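You operate a simulated robot arm through the tools that you are given. There is no shell and no other tool. Be economical: measure what you need, move in short steps, check, and stop when the job is done.

You run a simulated robot arm. Do the job below in one go: nothing can be reset, and whatever is moved stays where it is left.

JOB
Put the wide blue tube on the bench left of the rod rest. Fetch the orange sponge and set it on the top of the deep bench. Open the right kiln bench drawer, take the green pad on the top of the packing table and put it away in the inside of the right kiln bench drawer, then shut the drawer. Open the left kiln bench drawer, put the teal square bead in the inside of the left kiln bench drawer and shut the drawer again. Take the purple square bead and put it on top of the purple glass block. Any order will do.

Only the result counts: the job must be done as asked and must still hold three seconds after the hand-in. Knocking over, shifting, dropping, spilling or breaking anything else fails it.

ROBOT AND FRAMES
A 7-joint arm with a two-finger gripper on a trunk, on a base that drives. Base frame: it is fixed to the floor where the robot stands at the start and does not move with it; the origin is under the middle of the robot, x ahead of it, y to its left, z up; the surface under the hand at the start is at about z = 1.03. Readings come in m, rad, newtons and seconds.
With the tool pointing down near the work surface it reaches from about 0.32 to 0.8 m from the robot's upright axis, wherever it stands. Its first joint turns from -2.897 to 2.897 rad. Places, roughly: bench left of the rod rest (17x17 cm) [-0.1, -1.88, 0.84]; green pad (15x7x3 cm) [-3.3, 0.1, 0.9]; inside of the left kiln bench drawer [0.2, -1.9, 0.7]; inside of the right kiln bench drawer [-0.8, -2, 0.7]; left kiln bench drawer [0.2, -1.9, 0.7]; orange sponge (5x7x4 cm) [-3.2, 0, 0.4]; purple glass block (6x5x4 cm) [-1.2, -1.9, 0.9]; purple square bead (3x3x4 cm) [0.5, -1.9, 0.9]; right kiln bench drawer [-0.8, -1.9, 0.7]; teal square bead (4x3x3 cm) [0.6, -1.8, 0.9]; top of the deep bench [-3.3, -2.7, 0.8]; wide blue tube (4x4x15 cm) [0.5, 0.1, 1.2]. Payload 2.45 kg.
The TCP is the grasp point between the finger pads, 0.027 m short of the fingertips. In the tool frame z runs along the fingers and y along their closing line. Largest opening 0.08 m; the body of the gripper starts 0.054 m behind the TCP.
Orientation is that of the tool frame in the base frame, as a unit quaternion [x, y, z, w]. With the fingers straight down and closing along the base's y, the tool's x points along the base's -x, its y along +y and its z along -z.

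CONTROLS
- The arm moves only by the tool arm_command. Its arguments are lists of equal length, an entry for each row: "dr": the turn, a rotation vector about the tool's x, y, z in rad, a list of three; "linear": the shift along the tool's x, y, z in m, a list of three; "fingers": the finger opening in m, from 0 to 0.08. In form: {"dr": [[ax, ay, az], ...], "linear": [[tx, ty, tz], ...], "fingers": [fingers, ...]}. A call has 1 to 8 rows; each row is the pose to reach, as a shift and turn from the pose commanded when the call began, along the tool's axes at that moment. Rows are played at 5 a second. More than 0.05 m and 0.15 rad between two rows, or a gripper value outside its range, and nothing of the call is played. A pose out of reach is approached as far as the arm can. The call stops where the force on the tool passes 40 N (or 10 N more than at its start, if that is more) or the arm is blocked; 0.2 s more then pass. The fingers move at their own pace (about 0.153 m/s each) and stop on an object; they squeeze with about 44 N. The grip force told is the motor's: it shows also when the fingers shut on nothing. Time passes only in rows, and 0.2 s behind the last, so rows that repeat a pose let the fingers close. It gives the time, the measured TCP pose, the force on the tool (base axes), the opening and the grip force at its end, in the units of the frame above (readings bear some noise), with the torque about the TCP (base axes, N m) and any sound that the robot's microphone picked up.
- Cameras (640 x 400 px; columns grow to the right, rows downward): "scene" is now at [0.0659, 0.1146, 1.6398]; the picture's right is [-0.28, -0.96, 0.00], its down [-0.56, 0.16, -0.82] and it looks along [0.78, -0.23, -0.58] (base axes); focal length 280 px, centre (320, 200). "wrist" rides on the gripper at [0.063, 0.012, -0.079] in the tool frame; the picture's right is [-0.19, 0.98, 0.00], its down [-0.72, -0.14, -0.68] and it looks along [-0.67, -0.13, 0.73] (tool axes); focal length 226 px, centre (320, 200). There is no depth. A picture from a camera that has moved, and an enlarged one, comes with that camera's place and axes in the base frame and with its lens.
- grab_frame(camera): a new picture of that camera. No time passes.
- lift_body(by): slides the trunk up (or, below 0, down) by that many m; the arm and the scene camera ride with it, the base frame stays. It gives what a move gives, with no picture.
- base_move(legs): drives the robot by 1 to 6 legs, each [ahead, turn to the left] in m and rad, along the robot's own axes; the way and the turn of a leg run together, so that a leg with both is an arc; at most 1.5 m and 3.142 rad a leg. The arm and the cameras ride along, it lands a little off, and it stops where it bumps. It gives what a move gives.
- turn_head(pan, tilt): turns the head with the scene camera to pan (to the left, within 2.094 rad either way) and tilt (down, from -0.506 to 1.204), counted from straight ahead of the robot. It gives what a move gives.
- inspect(camera, box): a new picture of the part [left, top, right, bottom] of that camera's present view, enlarged. No time passes.
- finish_job(): hands the job in; it is judged then, once.

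Go step by step. Nothing tells you exact positions but the pictures and the camera data: compare them with the known pose of the tool, close in by small moves and look again before you grip or let go. The budget is 207 turns and 192 pictures, counting those below and the enlarged ones. Unless the task says otherwise, let go and move clear before handing in, and close with one line.

The tools are called after "Call:" as a command line: name --argument value ..., lists and objects as JSON in quotes. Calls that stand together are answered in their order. arm_command: Moves the arm, as the interface text tells. Its arguments: {"type":"object","properties":{"dr":{"type":"array"},"linear":{"type":"array"},"fingers":{"type":"array"}},"required":["dr","linear","fingers"]} The other tools are called the same way: lift_body (by) slides the trunk up or down; base_move (legs) drives the base; turn_head (pan, tilt) turns the head that bears the scene camera; grab_frame (camera) takes a picture; inspect (camera, box) takes an enlarged picture of a part of a camera's view; finish_job () hands the job in.

At the start:

```text
clock: 0.0
eef_pos: [0.5122, -0.0266, 1.3245]
tcp_rot: [-0.005, 1.0, 0.0, 0.0]
contact_force: [0.7, 0.5, -1.0]
moment: [0.03, 0.02, 0.02]
width: 0.08
finger_force: 0.0
trunk travel left (down, up): [-0.25, 0.29]
robot x, y, heading: [-0.0021, -0.0015, -0.002]
head pan, tilt: [-0.284, 0.616]
```

scene: 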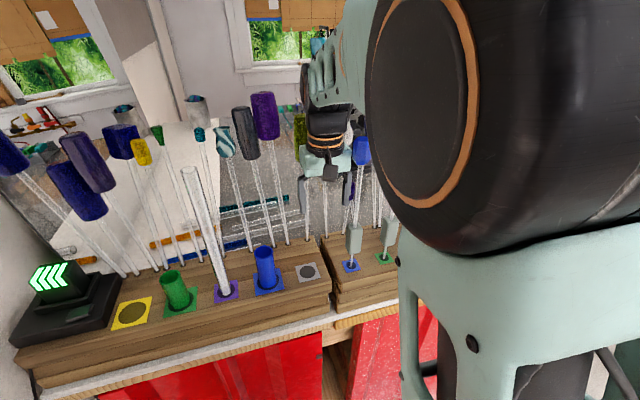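
wrist: 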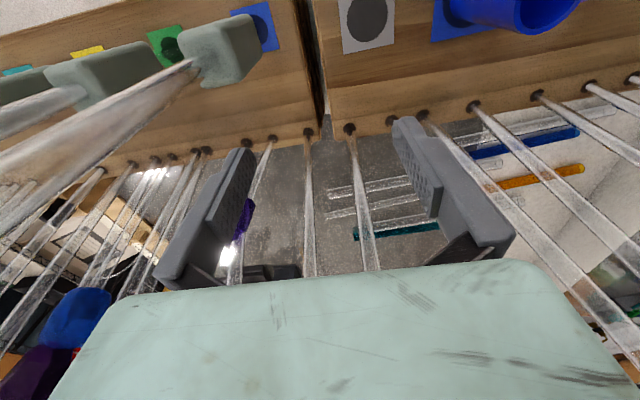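

I see a rack ahead with a blue tube in a blue-marked hole, about (0.49, 0.11). I'll look closer first.

Call:
inspect --camera "scene" --box '[100, 180, 420, 380]'

Call:
arm_command --dr '[[0, 0, 0], [0, 0, 0], [0, 0, 0]]' --linear '[[0.04, 0.03, -0.02], [0.08, 0.06, -0.02], [0.1, 0.09, -0.02]]' --fingers '[0.08, 0.08, 0.08]'

Call:
grab_frame --camera "wrist"

Call:
grab_frame --camera "scene"

```text
2.00 times, centred on (260, 280) of scene
camera zoom: at [0.0659, 0.1146, 1.6398], right [-0.28, -0.96, 0.0], down [-0.56, 0.16, -0.82], along [0.78, -0.23, -0.58], focal length 560 px, centre (440, 40)
```

zoom: 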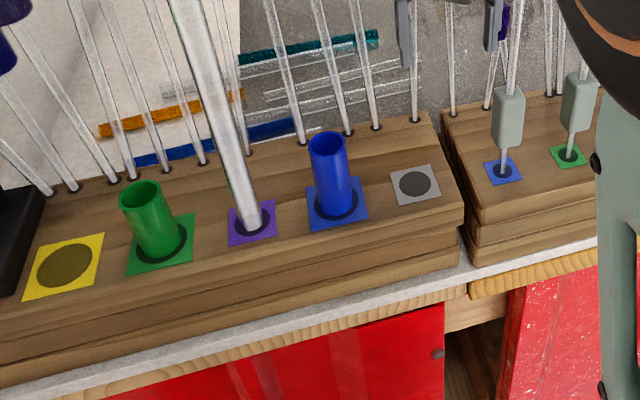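

```text
refused: row 1 steps farther than a row can; nothing moved
```

```text
188 pictures are left
camera wrist: at [0.4482, -0.0154, 1.4035], right [0.18, 0.98, 0.0], down [0.72, -0.13, 0.68], along [0.67, -0.13, -0.73], focal length 226 px, centre (320, 200)
```

wrist: 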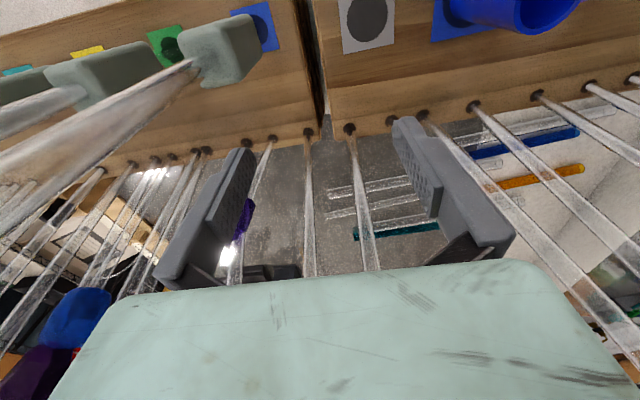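

```text
187 pictures are left
camera scene: at [0.0659, 0.1146, 1.6398], right [-0.28, -0.96, 0.0], down [-0.56, 0.16, -0.82], along [0.78, -0.23, -0.58], focal length 280 px, centre (320, 200)
```

scene: 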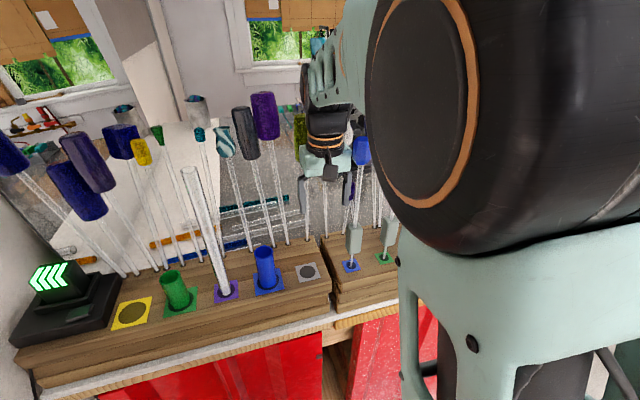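

Rack top is at z≈1.142; the tube stands at about (0.470, 0.111), rim z≈1.237, with a tall purple rod at y≈0.20 and knobbed rods behind at x≈0.58. I back off in x, then go over it.

Call:
arm_command --dr '[[0, 0, 0], [0, 0, 0], [0, 0, 0], [0, 0, 0], [0, 0, 0], [0, 0, 0]]' --linear '[[0.021, 0, 0], [0.042, 0, 0], [0.042, 0.04, 0], [0.042, 0.08, 0], [0.042, 0.12, 0], [0.042, 0.137, 0]]' --fingers '[0.08, 0.08, 0.08, 0.08, 0.08, 0.08]'

Call:
grab_frame --camera "wrist"

Call:
grab_frame --camera "scene"

```text
clock: 1.4
eef_pos: [0.4672, 0.1081, 1.3235]
tcp_rot: [-0.004, 1.0, 0.0, 0.0]
contact_force: [-0.8, 0.3, -0.2]
moment: [-0.01, 0.01, -0.02]
width: 0.0799
finger_force: 0.1
trunk travel left (down, up): [-0.25, 0.29]
robot x, y, heading: [-0.0018, -0.0002, 0.003]
head pan, tilt: [-0.284, 0.616]
```

```text
186 pictures are left
camera wrist: at [0.4042, 0.1205, 1.4024], right [0.18, 0.98, 0.0], down [0.72, -0.13, 0.68], along [0.67, -0.13, -0.73], focal length 226 px, centre (320, 200)
```

wrist: 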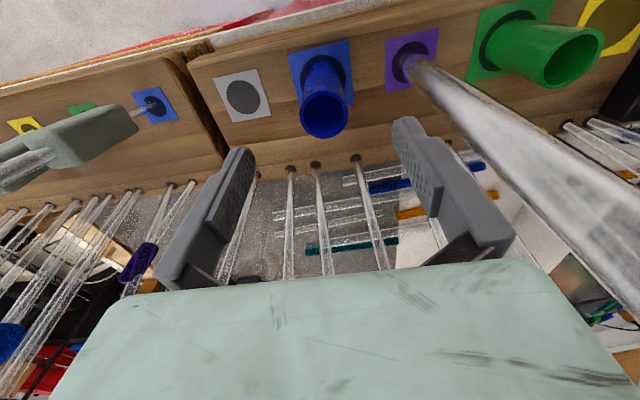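

```text
185 pictures are left
camera scene: at [0.066, 0.115, 1.6398], right [-0.28, -0.96, 0.0], down [-0.56, 0.16, -0.82], along [0.78, -0.23, -0.58], focal length 280 px, centre (320, 200)
```

scene: 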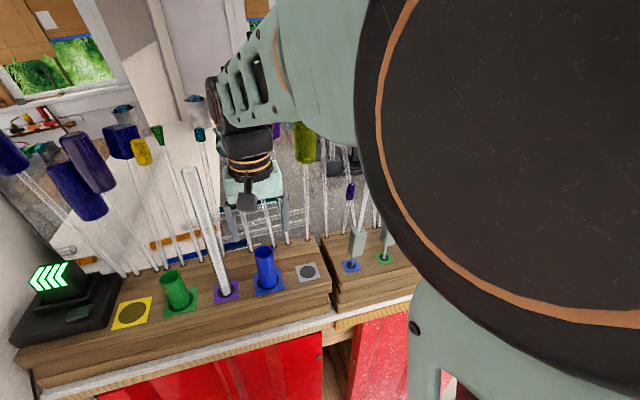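

Wrist view confirms the tube at (0.471, 0.111). Descend and grip.

Call:
arm_command --dr '[[0, 0, 0], [0, 0, 0], [0, 0, 0], [0, 0, 0], [0, 0, 0], [0, 0, 0]]' --linear '[[-0.003, 0.003, 0.04], [-0.003, 0.003, 0.08], [-0.003, 0.003, 0.118], [-0.003, 0.003, 0.118], [-0.003, 0.003, 0.118], [-0.003, 0.003, 0.118]]' --fingers '[0.08, 0.08, 0.08, 0.03, 0.03, 0.03]'

Call:
grab_frame --camera "wrist"

```text
clock: 2.8
eef_pos: [0.4712, 0.1118, 1.2037]
tcp_rot: [-0.005, 1.0, 0.0, 0.0]
contact_force: [0.1, 0.1, 0.1]
moment: [-0.03, 0.0, -0.01]
width: 0.0357
finger_force: 44.1
trunk travel left (down, up): [-0.25, 0.29]
robot x, y, heading: [0.0018, -0.0033, 0.006]
head pan, tilt: [-0.284, 0.616]
```

```text
184 pictures are left
camera wrist: at [0.4077, 0.1233, 1.2838], right [0.18, 0.98, 0.0], down [0.72, -0.13, 0.68], along [0.67, -0.13, -0.73], focal length 226 px, centre (320, 200)
```

wrist: 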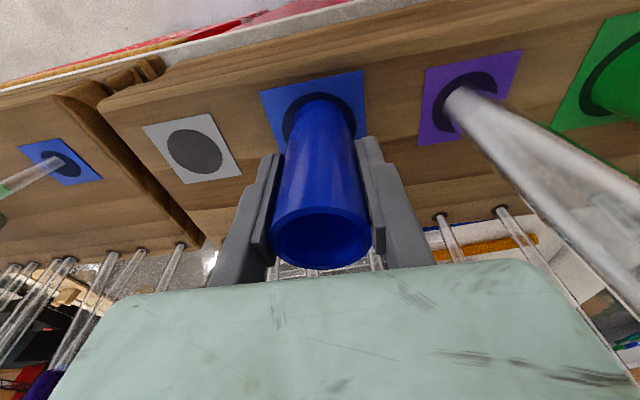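

Gripped. Lift straight up, out of the hole.

Call:
arm_command --dr '[[0, 0, 0], [0, 0, 0], [0, 0, 0], [0, 0, 0], [0, 0, 0], [0, 0, 0]]' --linear '[[0, 0, -0.03], [0, 0, -0.06], [0, 0, -0.09], [0, 0, -0.12], [0.03, 0, -0.14], [0.06, 0, -0.14]]' --fingers '[0.03, 0.03, 0.03, 0.03, 0.03, 0.03]'

Call:
grab_frame --camera "scene"

Call:
grab_frame --camera "wrist"

```text
clock: 4.4
eef_pos: [0.4236, 0.1096, 1.3083]
tcp_rot: [-0.001, 0.999, -0.009, -0.044]
contact_force: [0.9, 0.4, -1.5]
moment: [0.0, 0.03, -0.01]
width: 0.0359
finger_force: 43.9
trunk travel left (down, up): [-0.25, 0.29]
robot x, y, heading: [0.0005, -0.0012, -0.001]
head pan, tilt: [-0.284, 0.616]
stopped in row 6: the arm was blocked; the commanded pose is now the measured one
```

```text
183 pictures are left
camera scene: at [0.0666, 0.1049, 1.648], right [-0.38, -0.93, 0.0], down [-0.46, 0.19, -0.87], along [0.8, -0.33, -0.5], focal length 280 px, centre (320, 200)
```

scene: 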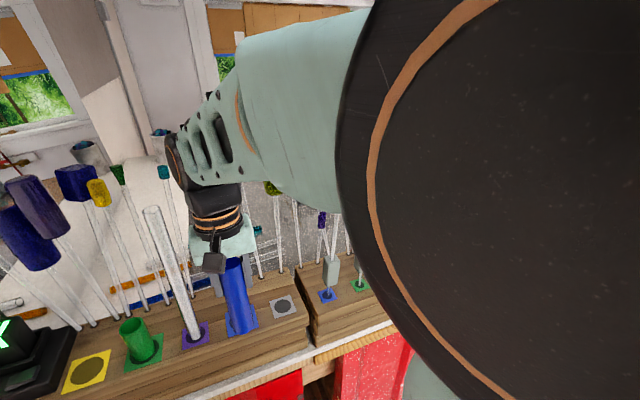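

```text
182 pictures are left
camera wrist: at [0.3664, 0.1235, 1.394], right [0.19, 0.98, -0.03], down [0.77, -0.13, 0.62], along [0.6, -0.14, -0.78], focal length 226 px, centre (320, 200)
```

wrist: 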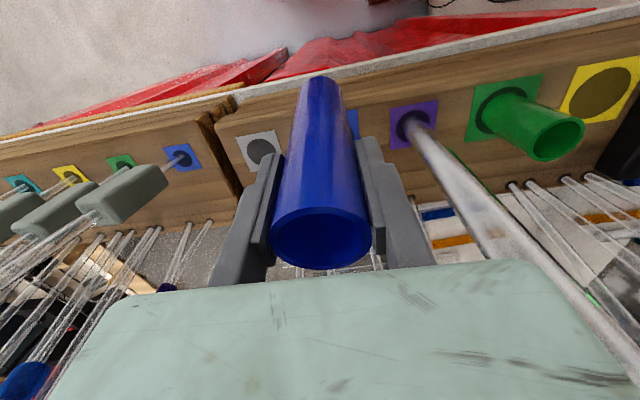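

The elbow brushed the head camera as I pulled in. The tube is clear of the rack, so I ease forward and swing the head to the other side.

Call:
arm_command --dr '[[0, 0, 0], [0, 0, 0]]' --linear '[[-0.02, 0, 0], [-0.035, 0, 0]]' --fingers '[0.03, 0.03]'

Call:
turn_head --pan 0.9 --tilt 0.5

Call:
grab_frame --camera "scene"

Call:
grab_frame --camera "wrist"

```text
clock: 5.0
eef_pos: [0.4555, 0.1131, 1.3118]
tcp_rot: [-0.003, 0.999, -0.007, -0.038]
contact_force: [0.2, -0.3, -0.9]
moment: [-0.03, -0.02, -0.01]
width: 0.0356
finger_force: 44.0
trunk travel left (down, up): [-0.25, 0.29]
robot x, y, heading: [0.0014, 0.0009, -0.001]
head pan, tilt: [-0.284, 0.616]
```

```text
clock: 6.4
eef_pos: [0.4553, 0.113, 1.3086]
tcp_rot: [-0.002, 0.999, -0.008, -0.042]
contact_force: [0.2, -0.1, -1.8]
moment: [0.01, 0.01, 0.02]
width: 0.0357
finger_force: 43.7
trunk travel left (down, up): [-0.25, 0.29]
robot x, y, heading: [0.0009, -0.0032, -0.002]
head pan, tilt: [0.901, 0.499]
```

```text
181 pictures are left
camera scene: at [0.0718, 0.144, 1.6469], right [0.05, -1.0, 0.0], down [-0.51, -0.03, -0.86], along [0.86, 0.04, -0.51], focal length 280 px, centre (320, 200)
```

scene: 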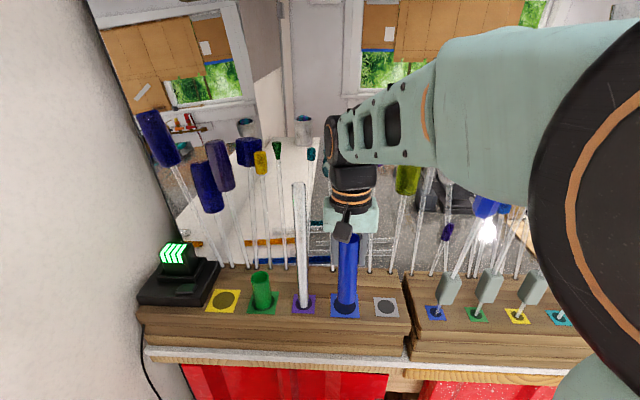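

```text
180 pictures are left
camera wrist: at [0.3989, 0.1248, 1.393], right [0.19, 0.98, -0.03], down [0.77, -0.13, 0.62], along [0.61, -0.14, -0.78], focal length 226 px, centre (320, 200)
```

wrist: 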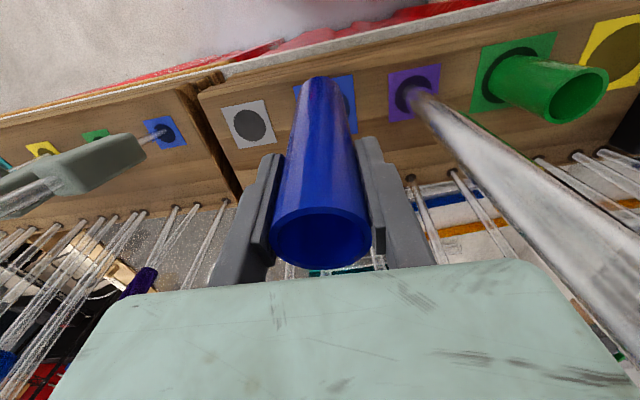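

The tube bottom is just above the rack. I'll back the base away rather than fold the arm.

Call:
base_move --legs '[[-0.5, 0]]'

Call:
grab_frame --camera "scene"

Call:
grab_frame --camera "wrist"

```text
clock: 8.6
eef_pos: [0.1326, 0.1101, 1.2998]
tcp_rot: [0.0, 0.999, -0.009, -0.052]
contact_force: [0.6, -0.9, -0.7]
moment: [0.03, 0.04, 0.0]
width: 0.0354
finger_force: 43.8
trunk travel left (down, up): [-0.25, 0.29]
robot x, y, heading: [-0.327, -0.0025, -0.002]
head pan, tilt: [0.901, 0.499]
stopped in leg 1: the robot was blocked; the commanded pose is now the measured one
```

```text
179 pictures are left
camera scene: at [-0.252, 0.1524, 1.6498], right [0.14, -0.99, 0.0], down [-0.48, -0.07, -0.88], along [0.87, 0.12, -0.48], focal length 280 px, centre (320, 200)
```

scene: 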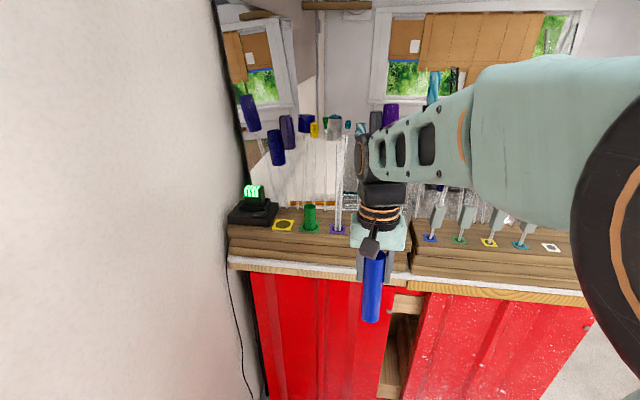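

```text
178 pictures are left
camera wrist: at [0.0775, 0.1236, 1.3856], right [0.19, 0.98, -0.04], down [0.78, -0.13, 0.61], along [0.59, -0.15, -0.79], focal length 226 px, centre (320, 200)
```

wrist: 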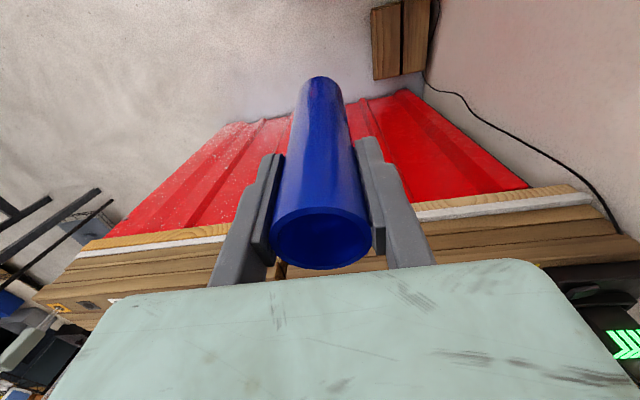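

The base stopped early; the elbow seems to be against the head, or something stands behind. I reach the arm forward a little and look back.

Call:
arm_command --dr '[[0, 0, 0], [0, 0, 0], [0, 0.05, 0]]' --linear '[[-0.03, 0, 0], [-0.06, 0, 0], [-0.08, 0, 0]]' --fingers '[0.03, 0.03, 0.03]'

Call:
grab_frame --camera "scene"

Call:
turn_head --pan 1.9 --tilt 0.5

Call:
grab_frame --camera "scene"

```text
clock: 9.4
eef_pos: [0.2103, 0.1109, 1.2984]
tcp_rot: [-0.001, 0.997, -0.009, -0.071]
contact_force: [-1.1, 0.2, -0.3]
moment: [-0.02, 0.02, 0.01]
width: 0.0359
finger_force: 44.5
trunk travel left (down, up): [-0.25, 0.29]
robot x, y, heading: [-0.3255, -0.0014, 0.004]
head pan, tilt: [0.901, 0.499]
```

```text
177 pictures are left
camera scene: at [-0.2884, 0.2107, 1.6502], right [0.78, -0.62, 0.0], down [-0.3, -0.38, -0.88], along [0.55, 0.69, -0.48], focal length 280 px, centre (320, 200)
```

scene: 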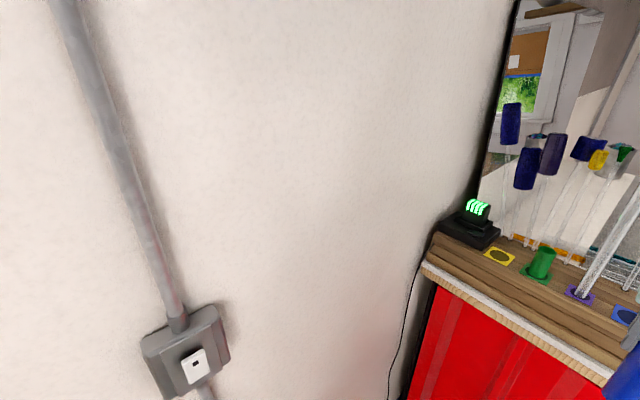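

```text
clock: 10.7
eef_pos: [0.21, 0.1113, 1.2976]
tcp_rot: [0.0, 0.997, -0.008, -0.071]
contact_force: [-0.1, 0.5, -0.8]
moment: [0.02, 0.01, 0.0]
width: 0.0357
finger_force: 43.8
trunk travel left (down, up): [-0.25, 0.29]
robot x, y, heading: [-0.3259, -0.0038, -0.005]
head pan, tilt: [1.901, 0.499]
```

```text
176 pictures are left
camera scene: at [-0.3749, 0.2255, 1.6503], right [0.95, 0.32, 0.0], down [0.15, -0.45, -0.88], along [-0.28, 0.83, -0.48], focal length 280 px, centre (320, 200)
```

scene: 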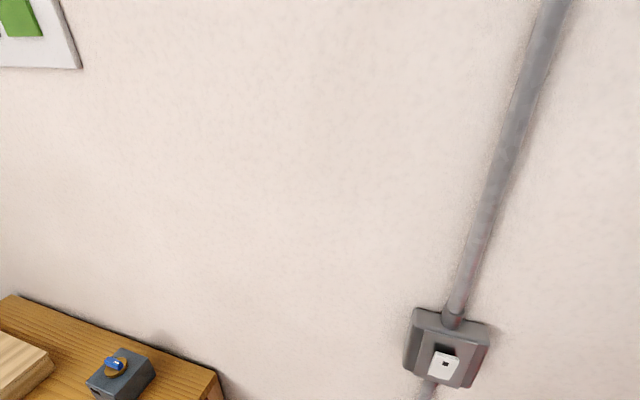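

The head is free now. A table stands behind-left. I'll turn right in place to face the kiln bench, with the head ahead.

Call:
turn_head --pan 0.2 --tilt 0.5

Call:
base_move --legs '[[0, -0.8]]'

Call:
grab_frame --camera "scene"

```text
clock: 12.4
eef_pos: [0.2091, 0.1118, 1.2962]
tcp_rot: [0.0, 0.997, -0.008, -0.072]
contact_force: [-0.1, 0.6, -1.9]
moment: [0.01, 0.0, -0.01]
width: 0.0358
finger_force: 44.0
trunk travel left (down, up): [-0.25, 0.29]
robot x, y, heading: [-0.3293, -0.0002, 0.004]
head pan, tilt: [0.201, 0.499]
```

```text
clock: 14.2
eef_pos: [0.2297, -0.1375, 1.2974]
tcp_rot: [0.213, 0.974, 0.01, -0.071]
contact_force: [-0.5, -1.5, -1.2]
moment: [0.06, 0.0, -0.02]
width: 0.0358
finger_force: 43.7
trunk travel left (down, up): [-0.25, 0.29]
robot x, y, heading: [-0.3025, -0.0052, -0.231]
head pan, tilt: [0.201, 0.499]
stopped in leg 1: the robot was blocked; the commanded pose is now the measured one
```

```text
175 pictures are left
camera scene: at [-0.197, 0.1288, 1.6509], right [-0.03, -1.0, 0.0], down [-0.48, 0.02, -0.88], along [0.88, -0.03, -0.48], focal length 280 px, centre (320, 200)
```

scene: 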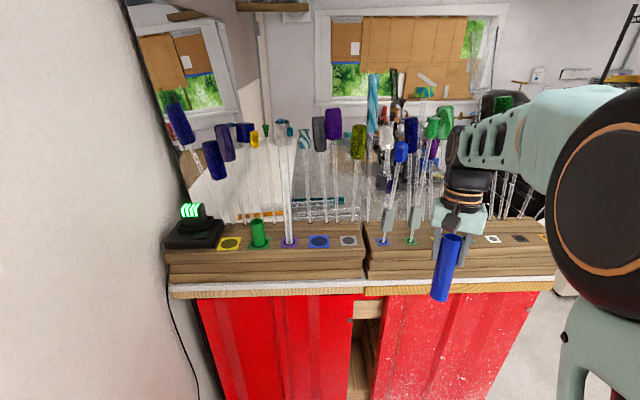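

Something behind blocks the base (the rear corner). I'll raise the trunk a little, edge forward 0.1 m, and then turn.

Call:
lift_body --by 0.05

Call:
base_move --legs '[[0.1, 0], [0, -0.5]]'

Call:
grab_frame --camera "scene"

```text
clock: 15.2
eef_pos: [0.2321, -0.1313, 1.3466]
tcp_rot: [0.21, 0.975, 0.007, -0.072]
contact_force: [0.3, 0.0, -1.0]
moment: [0.0, 0.01, -0.01]
width: 0.0358
finger_force: 43.7
trunk travel left (down, up): [-0.3, 0.24]
robot x, y, heading: [-0.3033, -0.0036, -0.234]
head pan, tilt: [0.201, 0.499]
```

```text
clock: 17.6
eef_pos: [0.2521, -0.34, 1.3467]
tcp_rot: [0.382, 0.922, 0.023, -0.067]
contact_force: [-0.7, -1.6, -1.2]
moment: [0.01, -0.06, -0.01]
width: 0.0358
finger_force: 44.6
trunk travel left (down, up): [-0.3, 0.24]
robot x, y, heading: [-0.1983, -0.0292, -0.43]
head pan, tilt: [0.201, 0.499]
stopped in leg 2: the robot was blocked; the commanded pose is now the measured one
```

```text
174 pictures are left
camera scene: at [-0.0714, 0.0815, 1.7009], right [-0.23, -0.97, 0.0], down [-0.46, 0.11, -0.88], along [0.86, -0.2, -0.48], focal length 280 px, centre (320, 200)
```

scene: 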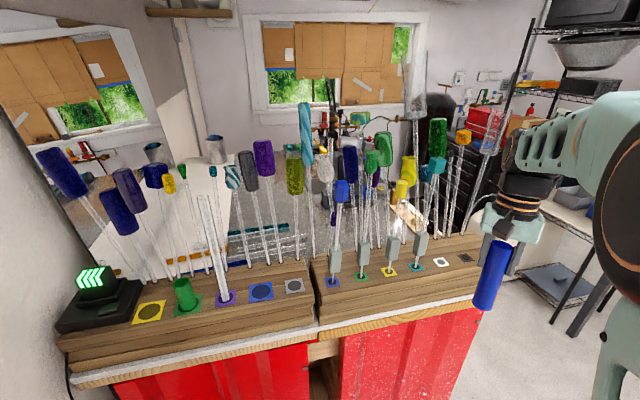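

Blocked again while turning; I look to the left-rear and down to see what the base touches.

Call:
turn_head --pan 2.09 --tilt 1.0

Call:
grab_frame --camera "scene"

Call:
turn_head --pan 0.2 --tilt 1.15

Call:
grab_frame --camera "scene"

```text
clock: 19.4
eef_pos: [0.255, -0.3354, 1.3462]
tcp_rot: [0.38, 0.922, 0.021, -0.068]
contact_force: [0.5, 0.6, -1.1]
moment: [-0.01, -0.04, 0.01]
width: 0.0357
finger_force: 44.4
trunk travel left (down, up): [-0.3, 0.24]
robot x, y, heading: [-0.1972, -0.0321, -0.432]
head pan, tilt: [2.089, 1.0]
```

```text
173 pictures are left
camera scene: at [-0.1631, 0.1753, 1.6593], right [1.0, 0.09, 0.0], down [0.07, -0.84, -0.54], along [-0.05, 0.54, -0.84], focal length 280 px, centre (320, 200)
```

scene: 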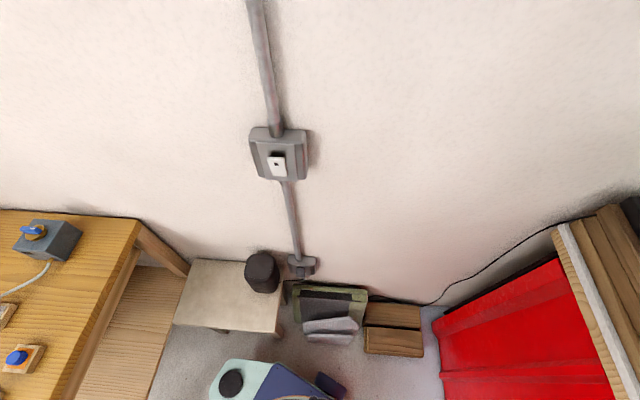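

```text
clock: 21.3
eef_pos: [0.2551, -0.3351, 1.346]
tcp_rot: [0.38, 0.922, 0.021, -0.069]
contact_force: [0.3, -0.5, -1.3]
moment: [0.0, 0.0, -0.04]
width: 0.0355
finger_force: 43.8
trunk travel left (down, up): [-0.3, 0.24]
robot x, y, heading: [-0.1981, -0.0321, -0.428]
head pan, tilt: [0.201, 1.15]
```

```text
172 pictures are left
camera scene: at [-0.099, 0.0924, 1.6495], right [-0.23, -0.97, 0.0], down [-0.89, 0.21, -0.41], along [0.4, -0.09, -0.91], focal length 280 px, centre (320, 200)
```

scene: 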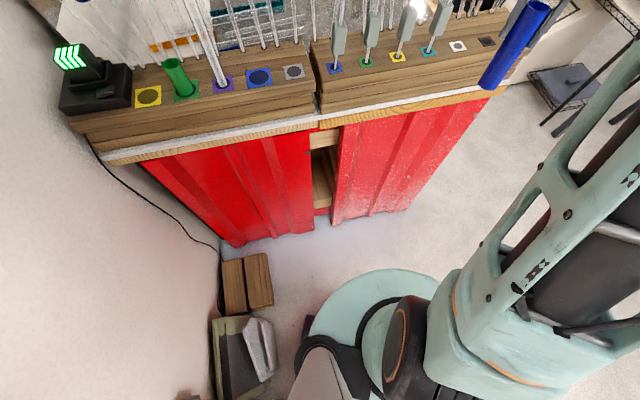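

The rear-left of the base touches a low stool; there's also a table behind (x<-0.72). I raise the trunk so the tube clears the lamps, then creep forward and turn in small legs.

Call:
lift_body --by 0.1

Call:
base_move --legs '[[0.12, 0], [0, -0.4], [0.08, 0], [0, -0.4]]'

Call:
turn_head --pan 0.2 --tilt 0.7

Call:
grab_frame --camera "scene"

```text
clock: 22.6
eef_pos: [0.256, -0.3362, 1.4458]
tcp_rot: [0.38, 0.922, 0.021, -0.069]
contact_force: [0.0, -0.3, -0.9]
moment: [-0.02, -0.01, -0.02]
width: 0.0357
finger_force: 44.2
trunk travel left (down, up): [-0.4, 0.14]
robot x, y, heading: [-0.1989, -0.0288, -0.432]
head pan, tilt: [0.201, 1.15]
```

```text
clock: 24.3
eef_pos: [0.3587, -0.3951, 1.4466]
tcp_rot: [0.389, 0.918, 0.022, -0.068]
contact_force: [0.0, -0.8, -1.2]
moment: [0.02, -0.04, 0.03]
width: 0.0356
finger_force: 43.7
trunk travel left (down, up): [-0.4, 0.14]
robot x, y, heading: [-0.0919, -0.0752, -0.447]
head pan, tilt: [0.201, 1.15]
stopped in leg 2: the robot was blocked; the commanded pose is now the measured one
```

```text
clock: 25.2
eef_pos: [0.3568, -0.3941, 1.4476]
tcp_rot: [0.389, 0.918, 0.022, -0.068]
contact_force: [0.7, -0.5, -0.1]
moment: [0.03, 0.02, -0.01]
width: 0.0359
finger_force: 43.8
trunk travel left (down, up): [-0.4, 0.14]
robot x, y, heading: [-0.0907, -0.0829, -0.442]
head pan, tilt: [0.201, 0.7]
```

```text
171 pictures are left
camera scene: at [0.0353, 0.0357, 1.7825], right [-0.24, -0.97, 0.0], down [-0.63, 0.15, -0.76], along [0.74, -0.18, -0.65], focal length 280 px, centre (320, 200)
```

scene: 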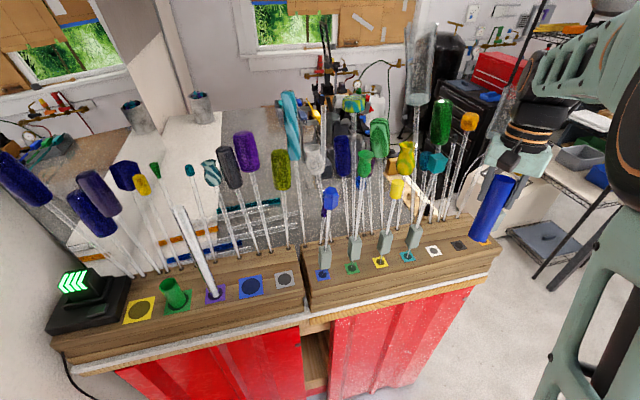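

Still blocked when turning right; I look to the right side of the robot.

Call:
turn_head --pan -0.6 --tilt 0.9

Call:
grab_frame --camera "scene"

Call:
turn_head --pan -1.9 --tilt 0.9

Call:
grab_frame --camera "scene"

```text
clock: 26.4
eef_pos: [0.3575, -0.394, 1.4478]
tcp_rot: [0.389, 0.919, 0.022, -0.068]
contact_force: [-0.1, -0.2, -1.1]
moment: [0.0, -0.01, -0.04]
width: 0.0358
finger_force: 43.1
trunk travel left (down, up): [-0.4, 0.14]
robot x, y, heading: [-0.0901, -0.0789, -0.444]
head pan, tilt: [-0.6, 0.901]
```

```text
170 pictures are left
camera scene: at [-0.009, -0.0093, 1.7665], right [-0.86, -0.51, 0.0], down [-0.4, 0.68, -0.62], along [0.31, -0.54, -0.78], focal length 280 px, centre (320, 200)
```

scene: 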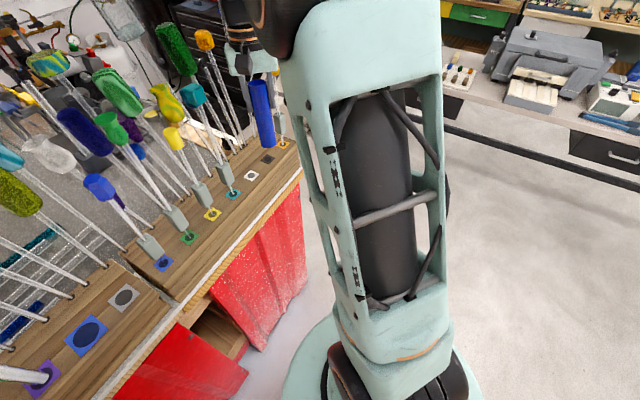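

```text
clock: 27.8
eef_pos: [0.3555, -0.3939, 1.4479]
tcp_rot: [0.39, 0.918, 0.023, -0.068]
contact_force: [0.4, 0.1, -1.2]
moment: [-0.01, 0.01, 0.01]
width: 0.0358
finger_force: 44.7
trunk travel left (down, up): [-0.4, 0.14]
robot x, y, heading: [-0.0909, -0.0773, -0.444]
head pan, tilt: [-1.901, 0.901]
```

```text
169 pictures are left
camera scene: at [-0.0997, 0.0016, 1.7665], right [-0.72, 0.7, 0.0], down [0.55, 0.56, -0.62], along [-0.43, -0.45, -0.78], focal length 280 px, centre (320, 200)
```

scene: 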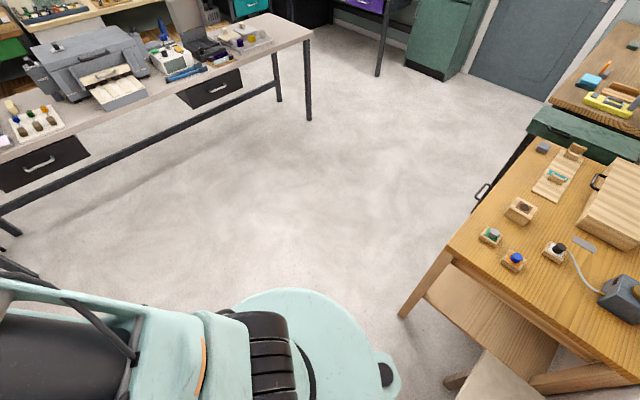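

The kiln bench, with black drawer fronts, is now visible at y≈-1.9. Nothing obvious blocks the right, so I try the turn again, with the head looking right.

Call:
base_move --legs '[[0, -0.3]]'

Call:
grab_frame --camera "wrist"

```text
clock: 28.5
eef_pos: [0.3581, -0.3929, 1.4472]
tcp_rot: [0.389, 0.918, 0.022, -0.068]
contact_force: [0.2, 0.0, -1.0]
moment: [-0.03, -0.01, 0.01]
width: 0.0359
finger_force: 44.0
trunk travel left (down, up): [-0.4, 0.14]
robot x, y, heading: [-0.092, -0.0786, -0.439]
head pan, tilt: [-1.901, 0.901]
stopped in leg 1: the robot was blocked; the commanded pose is now the measured one
```

```text
168 pictures are left
camera wrist: at [0.3309, -0.3486, 1.5352], right [0.84, 0.55, -0.04], down [0.47, -0.67, 0.57], along [0.29, -0.5, -0.82], focal length 226 px, centre (320, 200)
```

wrist: 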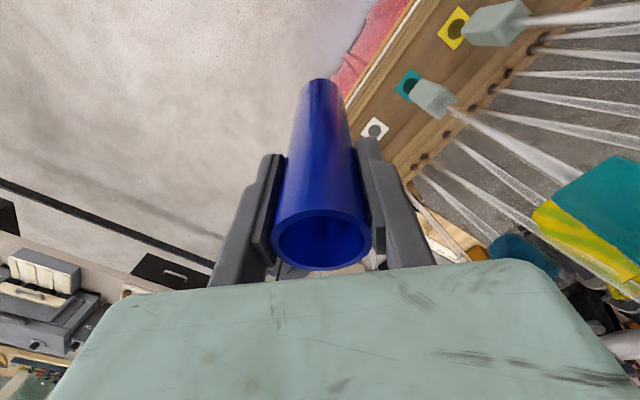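

Turning is refused although the way seems clear; I check the left flank from above.

Call:
turn_head --pan 2.09 --tilt 1.2

Call:
grab_frame --camera "scene"

Call:
turn_head --pan 1.0 --tilt 1.2

Call:
grab_frame --camera "scene"

```text
clock: 31.8
eef_pos: [0.3575, -0.3938, 1.4474]
tcp_rot: [0.39, 0.918, 0.022, -0.068]
contact_force: [0.1, 0.2, -0.4]
moment: [-0.02, 0.0, 0.02]
width: 0.036
finger_force: 43.8
trunk travel left (down, up): [-0.4, 0.14]
robot x, y, heading: [-0.0897, -0.0817, -0.444]
head pan, tilt: [2.089, 1.201]
```

```text
167 pictures are left
camera scene: at [-0.0515, 0.1116, 1.7467], right [1.0, 0.08, 0.0], down [0.07, -0.93, -0.36], along [-0.03, 0.36, -0.93], focal length 280 px, centre (320, 200)
```

scene: 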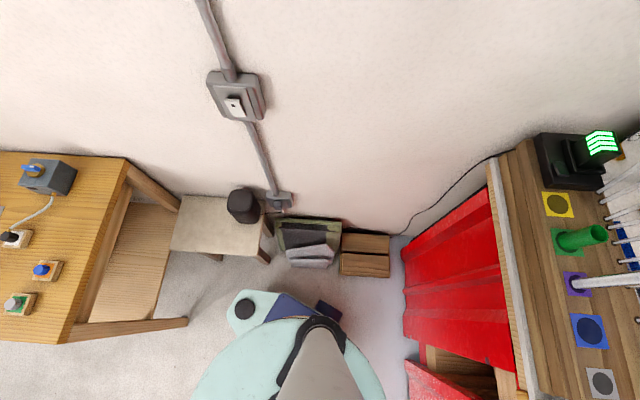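

```text
clock: 33.1
eef_pos: [0.357, -0.3941, 1.4475]
tcp_rot: [0.389, 0.918, 0.023, -0.068]
contact_force: [0.4, 0.6, -0.5]
moment: [-0.01, 0.02, -0.01]
width: 0.0356
finger_force: 44.1
trunk travel left (down, up): [-0.4, 0.14]
robot x, y, heading: [-0.0898, -0.0822, -0.443]
head pan, tilt: [1.0, 1.201]
```

```text
166 pictures are left
camera scene: at [0.0002, 0.0855, 1.7466], right [0.53, -0.85, 0.0], down [-0.79, -0.49, -0.36], along [0.31, 0.19, -0.93], focal length 280 px, centre (320, 200)
```

scene: 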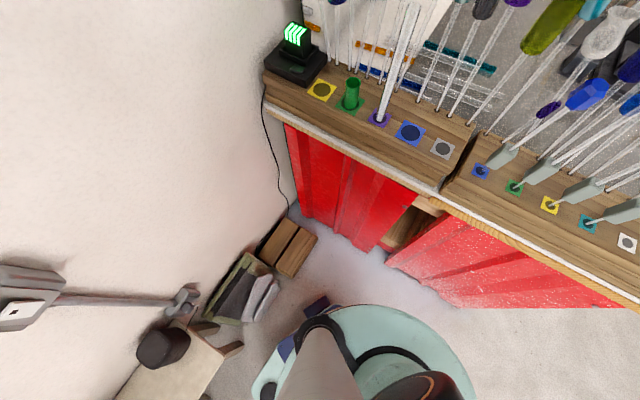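

I see nothing touching. I test with a short arc forward and right.

Call:
base_move --legs '[[0.06, -0.15]]'

Call:
base_move --legs '[[0, -0.2]]'

```text
clock: 34.2
eef_pos: [0.3644, -0.4817, 1.4483]
tcp_rot: [0.45, 0.89, 0.027, -0.066]
contact_force: [-0.2, 0.1, -1.0]
moment: [-0.03, -0.04, -0.03]
width: 0.0358
finger_force: 44.5
trunk travel left (down, up): [-0.4, 0.14]
robot x, y, heading: [-0.0341, -0.1121, -0.579]
head pan, tilt: [1.0, 1.201]
```

```text
clock: 35.2
eef_pos: [0.3343, -0.5189, 1.4474]
tcp_rot: [0.489, 0.87, 0.03, -0.065]
contact_force: [0.5, 0.0, -1.2]
moment: [0.01, -0.02, 0.0]
width: 0.0356
finger_force: 43.9
trunk travel left (down, up): [-0.4, 0.14]
robot x, y, heading: [-0.0361, -0.1145, -0.626]
head pan, tilt: [1.0, 1.201]
stopped in leg 1: the robot was blocked; the commanded pose is now the measured one
```

Going forward frees the turn, so it is the rear that touches. I keep arcing forward-right.

Call:
base_move --legs '[[0.08, -0.18], [0.08, -0.2], [0.1, -0.25], [0.1, -0.3]]'

Call:
turn_head --pan 0.2 --tilt 0.7

Call:
grab_frame --camera "scene"

```text
clock: 39.0
eef_pos: [0.0435, -0.9535, 1.4485]
tcp_rot: [0.823, 0.564, 0.054, -0.044]
contact_force: [0.4, 0.9, 0.1]
moment: [-0.05, 0.03, -0.01]
width: 0.0357
finger_force: 43.8
trunk travel left (down, up): [-0.4, 0.14]
robot x, y, heading: [0.1368, -0.4181, -1.531]
head pan, tilt: [1.0, 1.201]
```

```text
clock: 40.1
eef_pos: [0.043, -0.9551, 1.4473]
tcp_rot: [0.822, 0.565, 0.054, -0.045]
contact_force: [0.0, 0.5, -1.5]
moment: [-0.01, 0.0, 0.02]
width: 0.0358
finger_force: 43.7
trunk travel left (down, up): [-0.4, 0.14]
robot x, y, heading: [0.1369, -0.4215, -1.525]
head pan, tilt: [0.201, 0.7]
```

```text
165 pictures are left
camera scene: at [0.3006, -0.4742, 1.7825], right [-0.97, -0.24, 0.0], down [-0.15, 0.63, -0.76], along [0.18, -0.74, -0.64], focal length 280 px, centre (320, 200)
```

scene: 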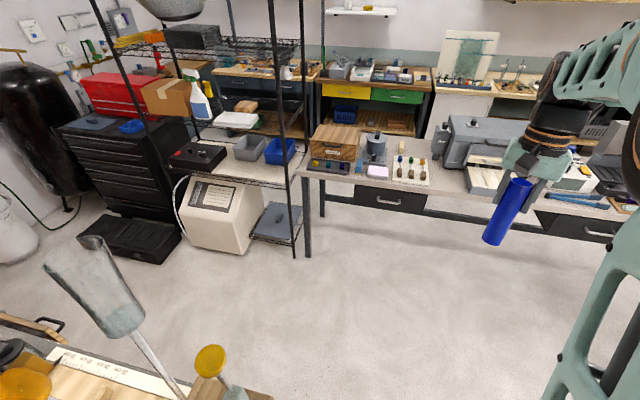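

Now facing the kiln bench in open floor. A closer look at it.

Call:
inspect --camera "scene" --box '[290, 110, 450, 210]'

Call:
inspect --camera "scene" --box '[420, 110, 640, 248]'

```text
4.00 times, centred on (370, 160) of scene
camera zoom: at [0.3006, -0.4742, 1.7825], right [-0.97, -0.24, 0.0], down [-0.15, 0.63, -0.76], along [0.18, -0.74, -0.64], focal length 1120 px, centre (120, 360)
```

zoom: 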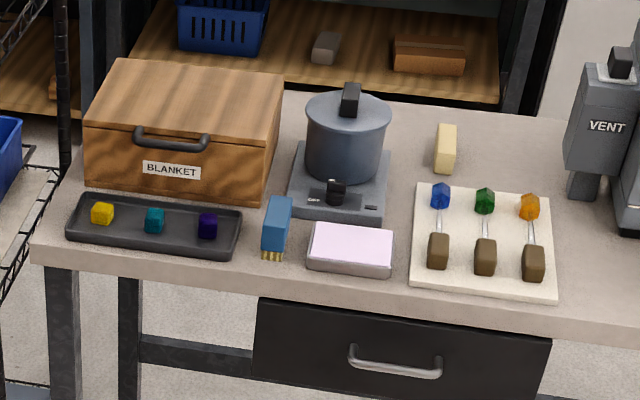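

```text
2.90 times, centred on (530, 179) of scene
camera zoom: at [0.3006, -0.4742, 1.7825], right [-0.97, -0.24, 0.0], down [-0.15, 0.63, -0.76], along [0.18, -0.74, -0.64], focal length 811 px, centre (-289, 261)
```

zoom: 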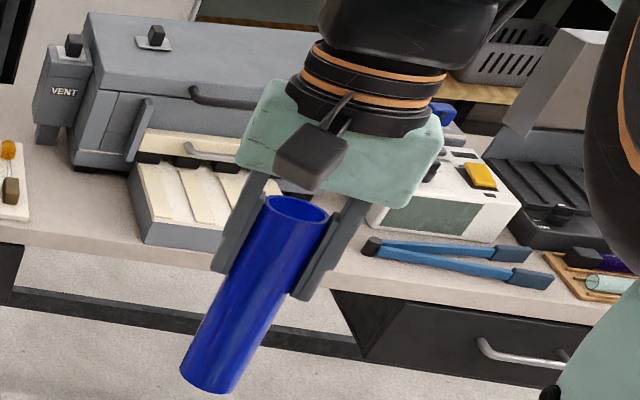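

Tray with yellow, teal, purple beads at left (x≈0.55); the rod rest is the cream grooved block; the free spot lies left of it at x≈-0.1. I drive nearer.

Call:
base_move --legs '[[0, -0.2], [0.75, 0], [0, 0.16]]'

Call:
grab_frame --camera "scene"

Call:
grab_frame --camera "wrist"

```text
clock: 41.4
eef_pos: [-0.0587, -0.9284, 1.4469]
tcp_rot: [0.873, 0.483, 0.059, -0.039]
contact_force: [-0.6, 0.1, -1.2]
moment: [0.0, 0.03, 0.02]
width: 0.0357
finger_force: 43.6
trunk travel left (down, up): [-0.4, 0.14]
robot x, y, heading: [0.138, -0.4158, -1.72]
head pan, tilt: [0.201, 0.7]
stopped in leg 1: the robot was blocked; the commanded pose is now the measured one
```

```text
162 pictures are left
camera scene: at [0.2869, -0.504, 1.7825], right [-1.0, -0.05, 0.0], down [-0.03, 0.64, -0.76], along [0.04, -0.76, -0.64], focal length 280 px, centre (320, 200)
```

scene: 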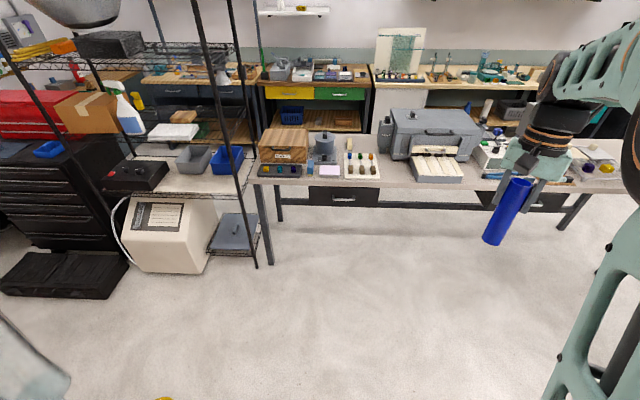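

```text
161 pictures are left
camera wrist: at [-0.0194, -0.8925, 1.5356], right [0.73, -0.68, -0.04], down [-0.54, -0.61, 0.58], along [-0.42, -0.4, -0.82], focal length 226 px, centre (320, 200)
```

wrist: 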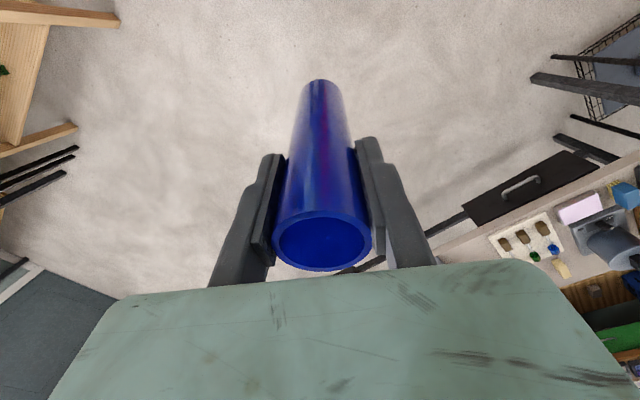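

The rear touched again near the red bench; I drive straight ahead first, then straighten.

Call:
base_move --legs '[[0.75, 0], [0, 0.15]]'

Call:
grab_frame --camera "scene"

Call:
grab_frame --camera "wrist"

```text
clock: 46.1
eef_pos: [-0.086, -1.7041, 1.448]
tcp_rot: [0.832, 0.55, 0.055, -0.044]
contact_force: [0.6, -0.9, -1.5]
moment: [-0.04, 0.01, 0.03]
width: 0.0361
finger_force: 44.1
trunk travel left (down, up): [-0.4, 0.14]
robot x, y, heading: [0.0296, -1.1652, -1.559]
head pan, tilt: [0.201, 0.7]
```

```text
160 pictures are left
camera scene: at [0.1884, -1.2299, 1.7826], right [-0.98, -0.21, 0.0], down [-0.13, 0.63, -0.76], along [0.16, -0.75, -0.64], focal length 280 px, centre (320, 200)
```

scene: 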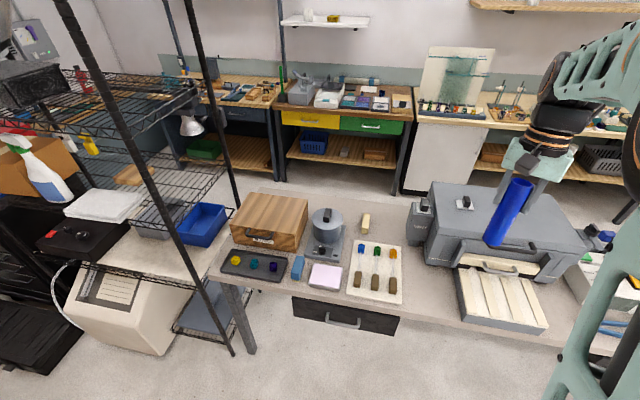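

```text
159 pictures are left
camera wrist: at [-0.0533, -1.6619, 1.5356], right [0.83, -0.56, -0.04], down [-0.44, -0.69, 0.57], along [-0.35, -0.46, -0.82], focal length 226 px, centre (320, 200)
```

wrist: 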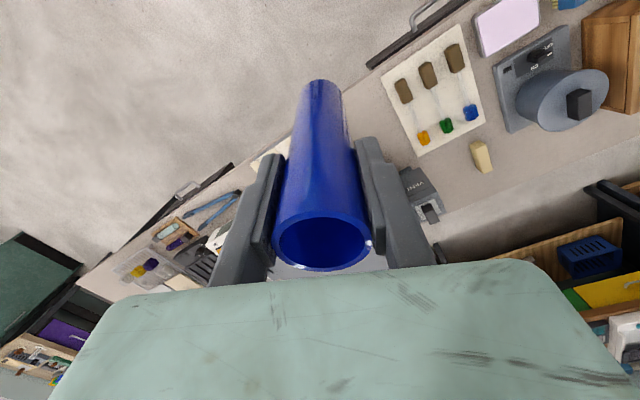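

The free spot left of the rod rest is centred at about (-0.1, -1.88). I level the tube and move over it, then lower the trunk.

Call:
arm_command --dr '[[0, -0.04, 0], [0, -0.08, 0], [0, -0.12, 0], [0, -0.145, 0], [0, -0.145, 0]]' --linear '[[-0.041, 0.014, -0.006], [-0.083, 0.028, -0.012], [-0.125, 0.042, -0.018], [-0.166, 0.056, -0.024], [-0.166, 0.056, -0.024]]' --fingers '[0.03, 0.03, 0.03, 0.03, 0.03]'

Call:
lift_body --by -0.3

Call:
grab_frame --camera "scene"

Call:
grab_frame --camera "wrist"

```text
clock: 47.3
eef_pos: [-0.1002, -1.879, 1.4499]
tcp_rot: [0.834, 0.552, -0.005, -0.003]
contact_force: [0.2, 0.8, -0.9]
moment: [-0.02, 0.03, -0.01]
width: 0.0358
finger_force: 44.5
trunk travel left (down, up): [-0.4, 0.14]
robot x, y, heading: [0.0331, -1.1681, -1.565]
head pan, tilt: [0.201, 0.7]
```

```text
clock: 50.3
eef_pos: [-0.0993, -1.8792, 1.1493]
tcp_rot: [0.834, 0.552, -0.005, -0.004]
contact_force: [0.1, 0.3, -1.1]
moment: [0.03, 0.03, -0.01]
width: 0.0358
finger_force: 43.8
trunk travel left (down, up): [-0.1, 0.44]
robot x, y, heading: [0.0293, -1.1655, -1.565]
head pan, tilt: [0.201, 0.7]
```

```text
158 pictures are left
camera scene: at [0.1886, -1.2298, 1.4827], right [-0.98, -0.21, 0.0], down [-0.13, 0.63, -0.76], along [0.16, -0.75, -0.64], focal length 280 px, centre (320, 200)
```

scene: 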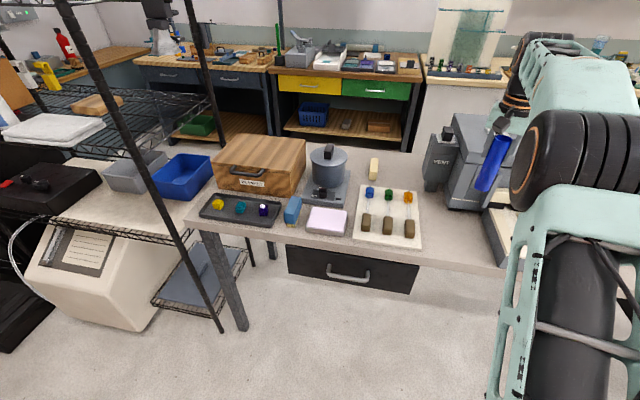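

```text
157 pictures are left
camera wrist: at [-0.0623, -1.8268, 1.2279], right [0.83, -0.56, -0.01], down [-0.4, -0.61, 0.69], along [-0.39, -0.56, -0.73], focal length 226 px, centre (320, 200)
```

wrist: 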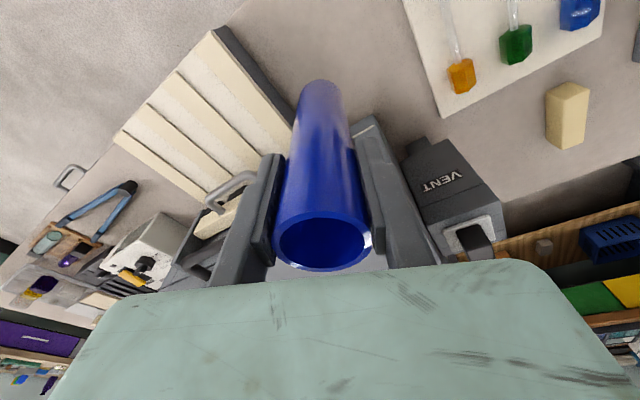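

Lined up. Lowering the tube with the arm.

Call:
arm_command --dr '[[0, 0, 0], [0, 0, 0], [0, 0, 0], [0, 0, 0], [0, 0, 0]]' --linear '[[0, 0, 0.04], [0, 0, 0.08], [0, 0, 0.12], [0, 0, 0.16], [0, 0, 0.178]]' --fingers '[0.03, 0.03, 0.03, 0.03, 0.03]'

Call:
grab_frame --camera "wrist"

Call:
grab_frame --camera "scene"

```text
clock: 51.5
eef_pos: [-0.1005, -1.8799, 0.9699]
tcp_rot: [0.834, 0.551, -0.004, -0.004]
contact_force: [0.7, 0.6, -1.8]
moment: [0.01, -0.01, 0.0]
width: 0.0356
finger_force: 43.1
trunk travel left (down, up): [-0.1, 0.44]
robot x, y, heading: [0.0314, -1.1658, -1.559]
head pan, tilt: [0.201, 0.7]
```

```text
156 pictures are left
camera wrist: at [-0.0631, -1.8276, 1.0494], right [0.83, -0.56, -0.01], down [-0.4, -0.61, 0.69], along [-0.39, -0.56, -0.73], focal length 226 px, centre (320, 200)
```

wrist: 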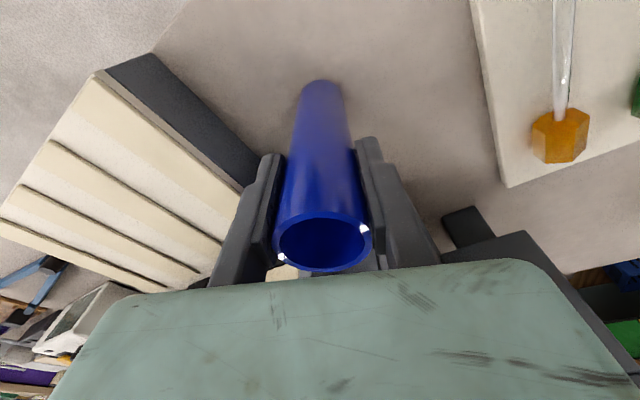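

```text
155 pictures are left
camera scene: at [0.1885, -1.2302, 1.4826], right [-0.98, -0.21, 0.0], down [-0.13, 0.63, -0.76], along [0.16, -0.75, -0.64], focal length 280 px, centre (320, 200)
```

scene: 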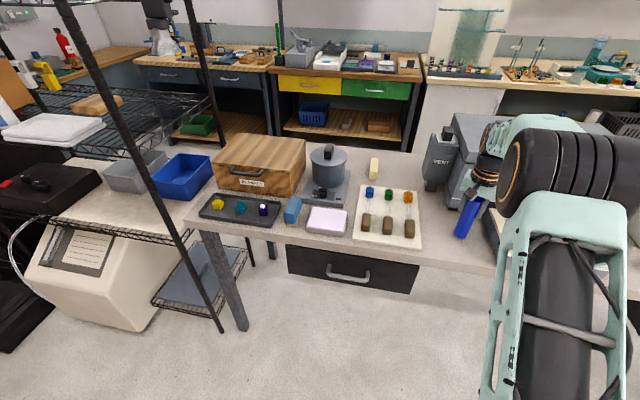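

Nearly on the bench; step down gently until contact.

Call:
arm_command --dr '[[0, 0, 0], [0, 0, 0], [0, 0, 0], [0, 0, 0]]' --linear '[[0, 0, 0.004], [0, 0, 0.007], [0, 0, 0.01], [0, 0, 0.012]]' --fingers '[0.03, 0.03, 0.03, 0.03]'

```text
clock: 52.5
eef_pos: [-0.1012, -1.8794, 0.9602]
tcp_rot: [0.834, 0.552, -0.005, -0.003]
contact_force: [-0.6, 0.0, 7.6]
moment: [-0.1, -0.19, 0.0]
width: 0.0357
finger_force: 43.9
trunk travel left (down, up): [-0.1, 0.44]
robot x, y, heading: [0.0301, -1.1681, -1.561]
head pan, tilt: [0.201, 0.7]
```

Contact with the bench. Release and rise.

Call:
arm_command --dr '[[0, 0, 0], [0, 0, 0], [0, 0, 0], [0, 0, 0], [0, 0, 0], [0, 0, 0], [0, 0, 0]]' --linear '[[0, 0, 0], [0, 0, 0], [0, 0, 0], [0, 0, -0.03], [0, 0, -0.07], [0, 0, -0.11], [0, 0, -0.15]]' --fingers '[0.045, 0.06, 0.07, 0.07, 0.07, 0.07, 0.07]'

Call:
grab_frame --camera "wrist"

```text
clock: 54.1
eef_pos: [-0.0995, -1.8796, 1.1095]
tcp_rot: [0.834, 0.552, -0.004, -0.004]
contact_force: [0.1, -0.1, 1.3]
moment: [0.03, 0.0, 0.01]
width: 0.0699
finger_force: 0.0
trunk travel left (down, up): [-0.1, 0.44]
robot x, y, heading: [0.0299, -1.165, -1.56]
head pan, tilt: [0.201, 0.7]
```

```text
154 pictures are left
camera wrist: at [-0.0631, -1.8277, 1.1894], right [0.83, -0.56, -0.01], down [-0.4, -0.61, 0.69], along [-0.39, -0.56, -0.73], focal length 226 px, centre (320, 200)
```

wrist: 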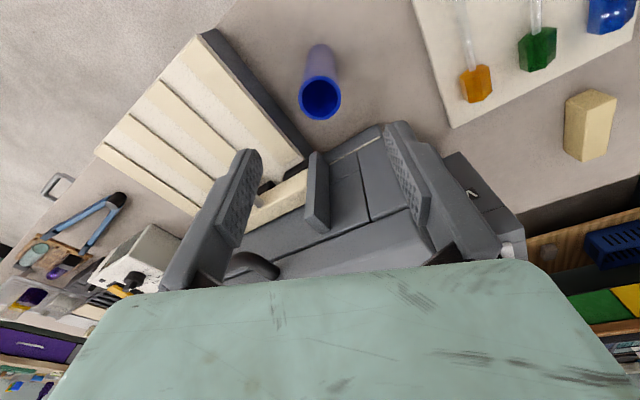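

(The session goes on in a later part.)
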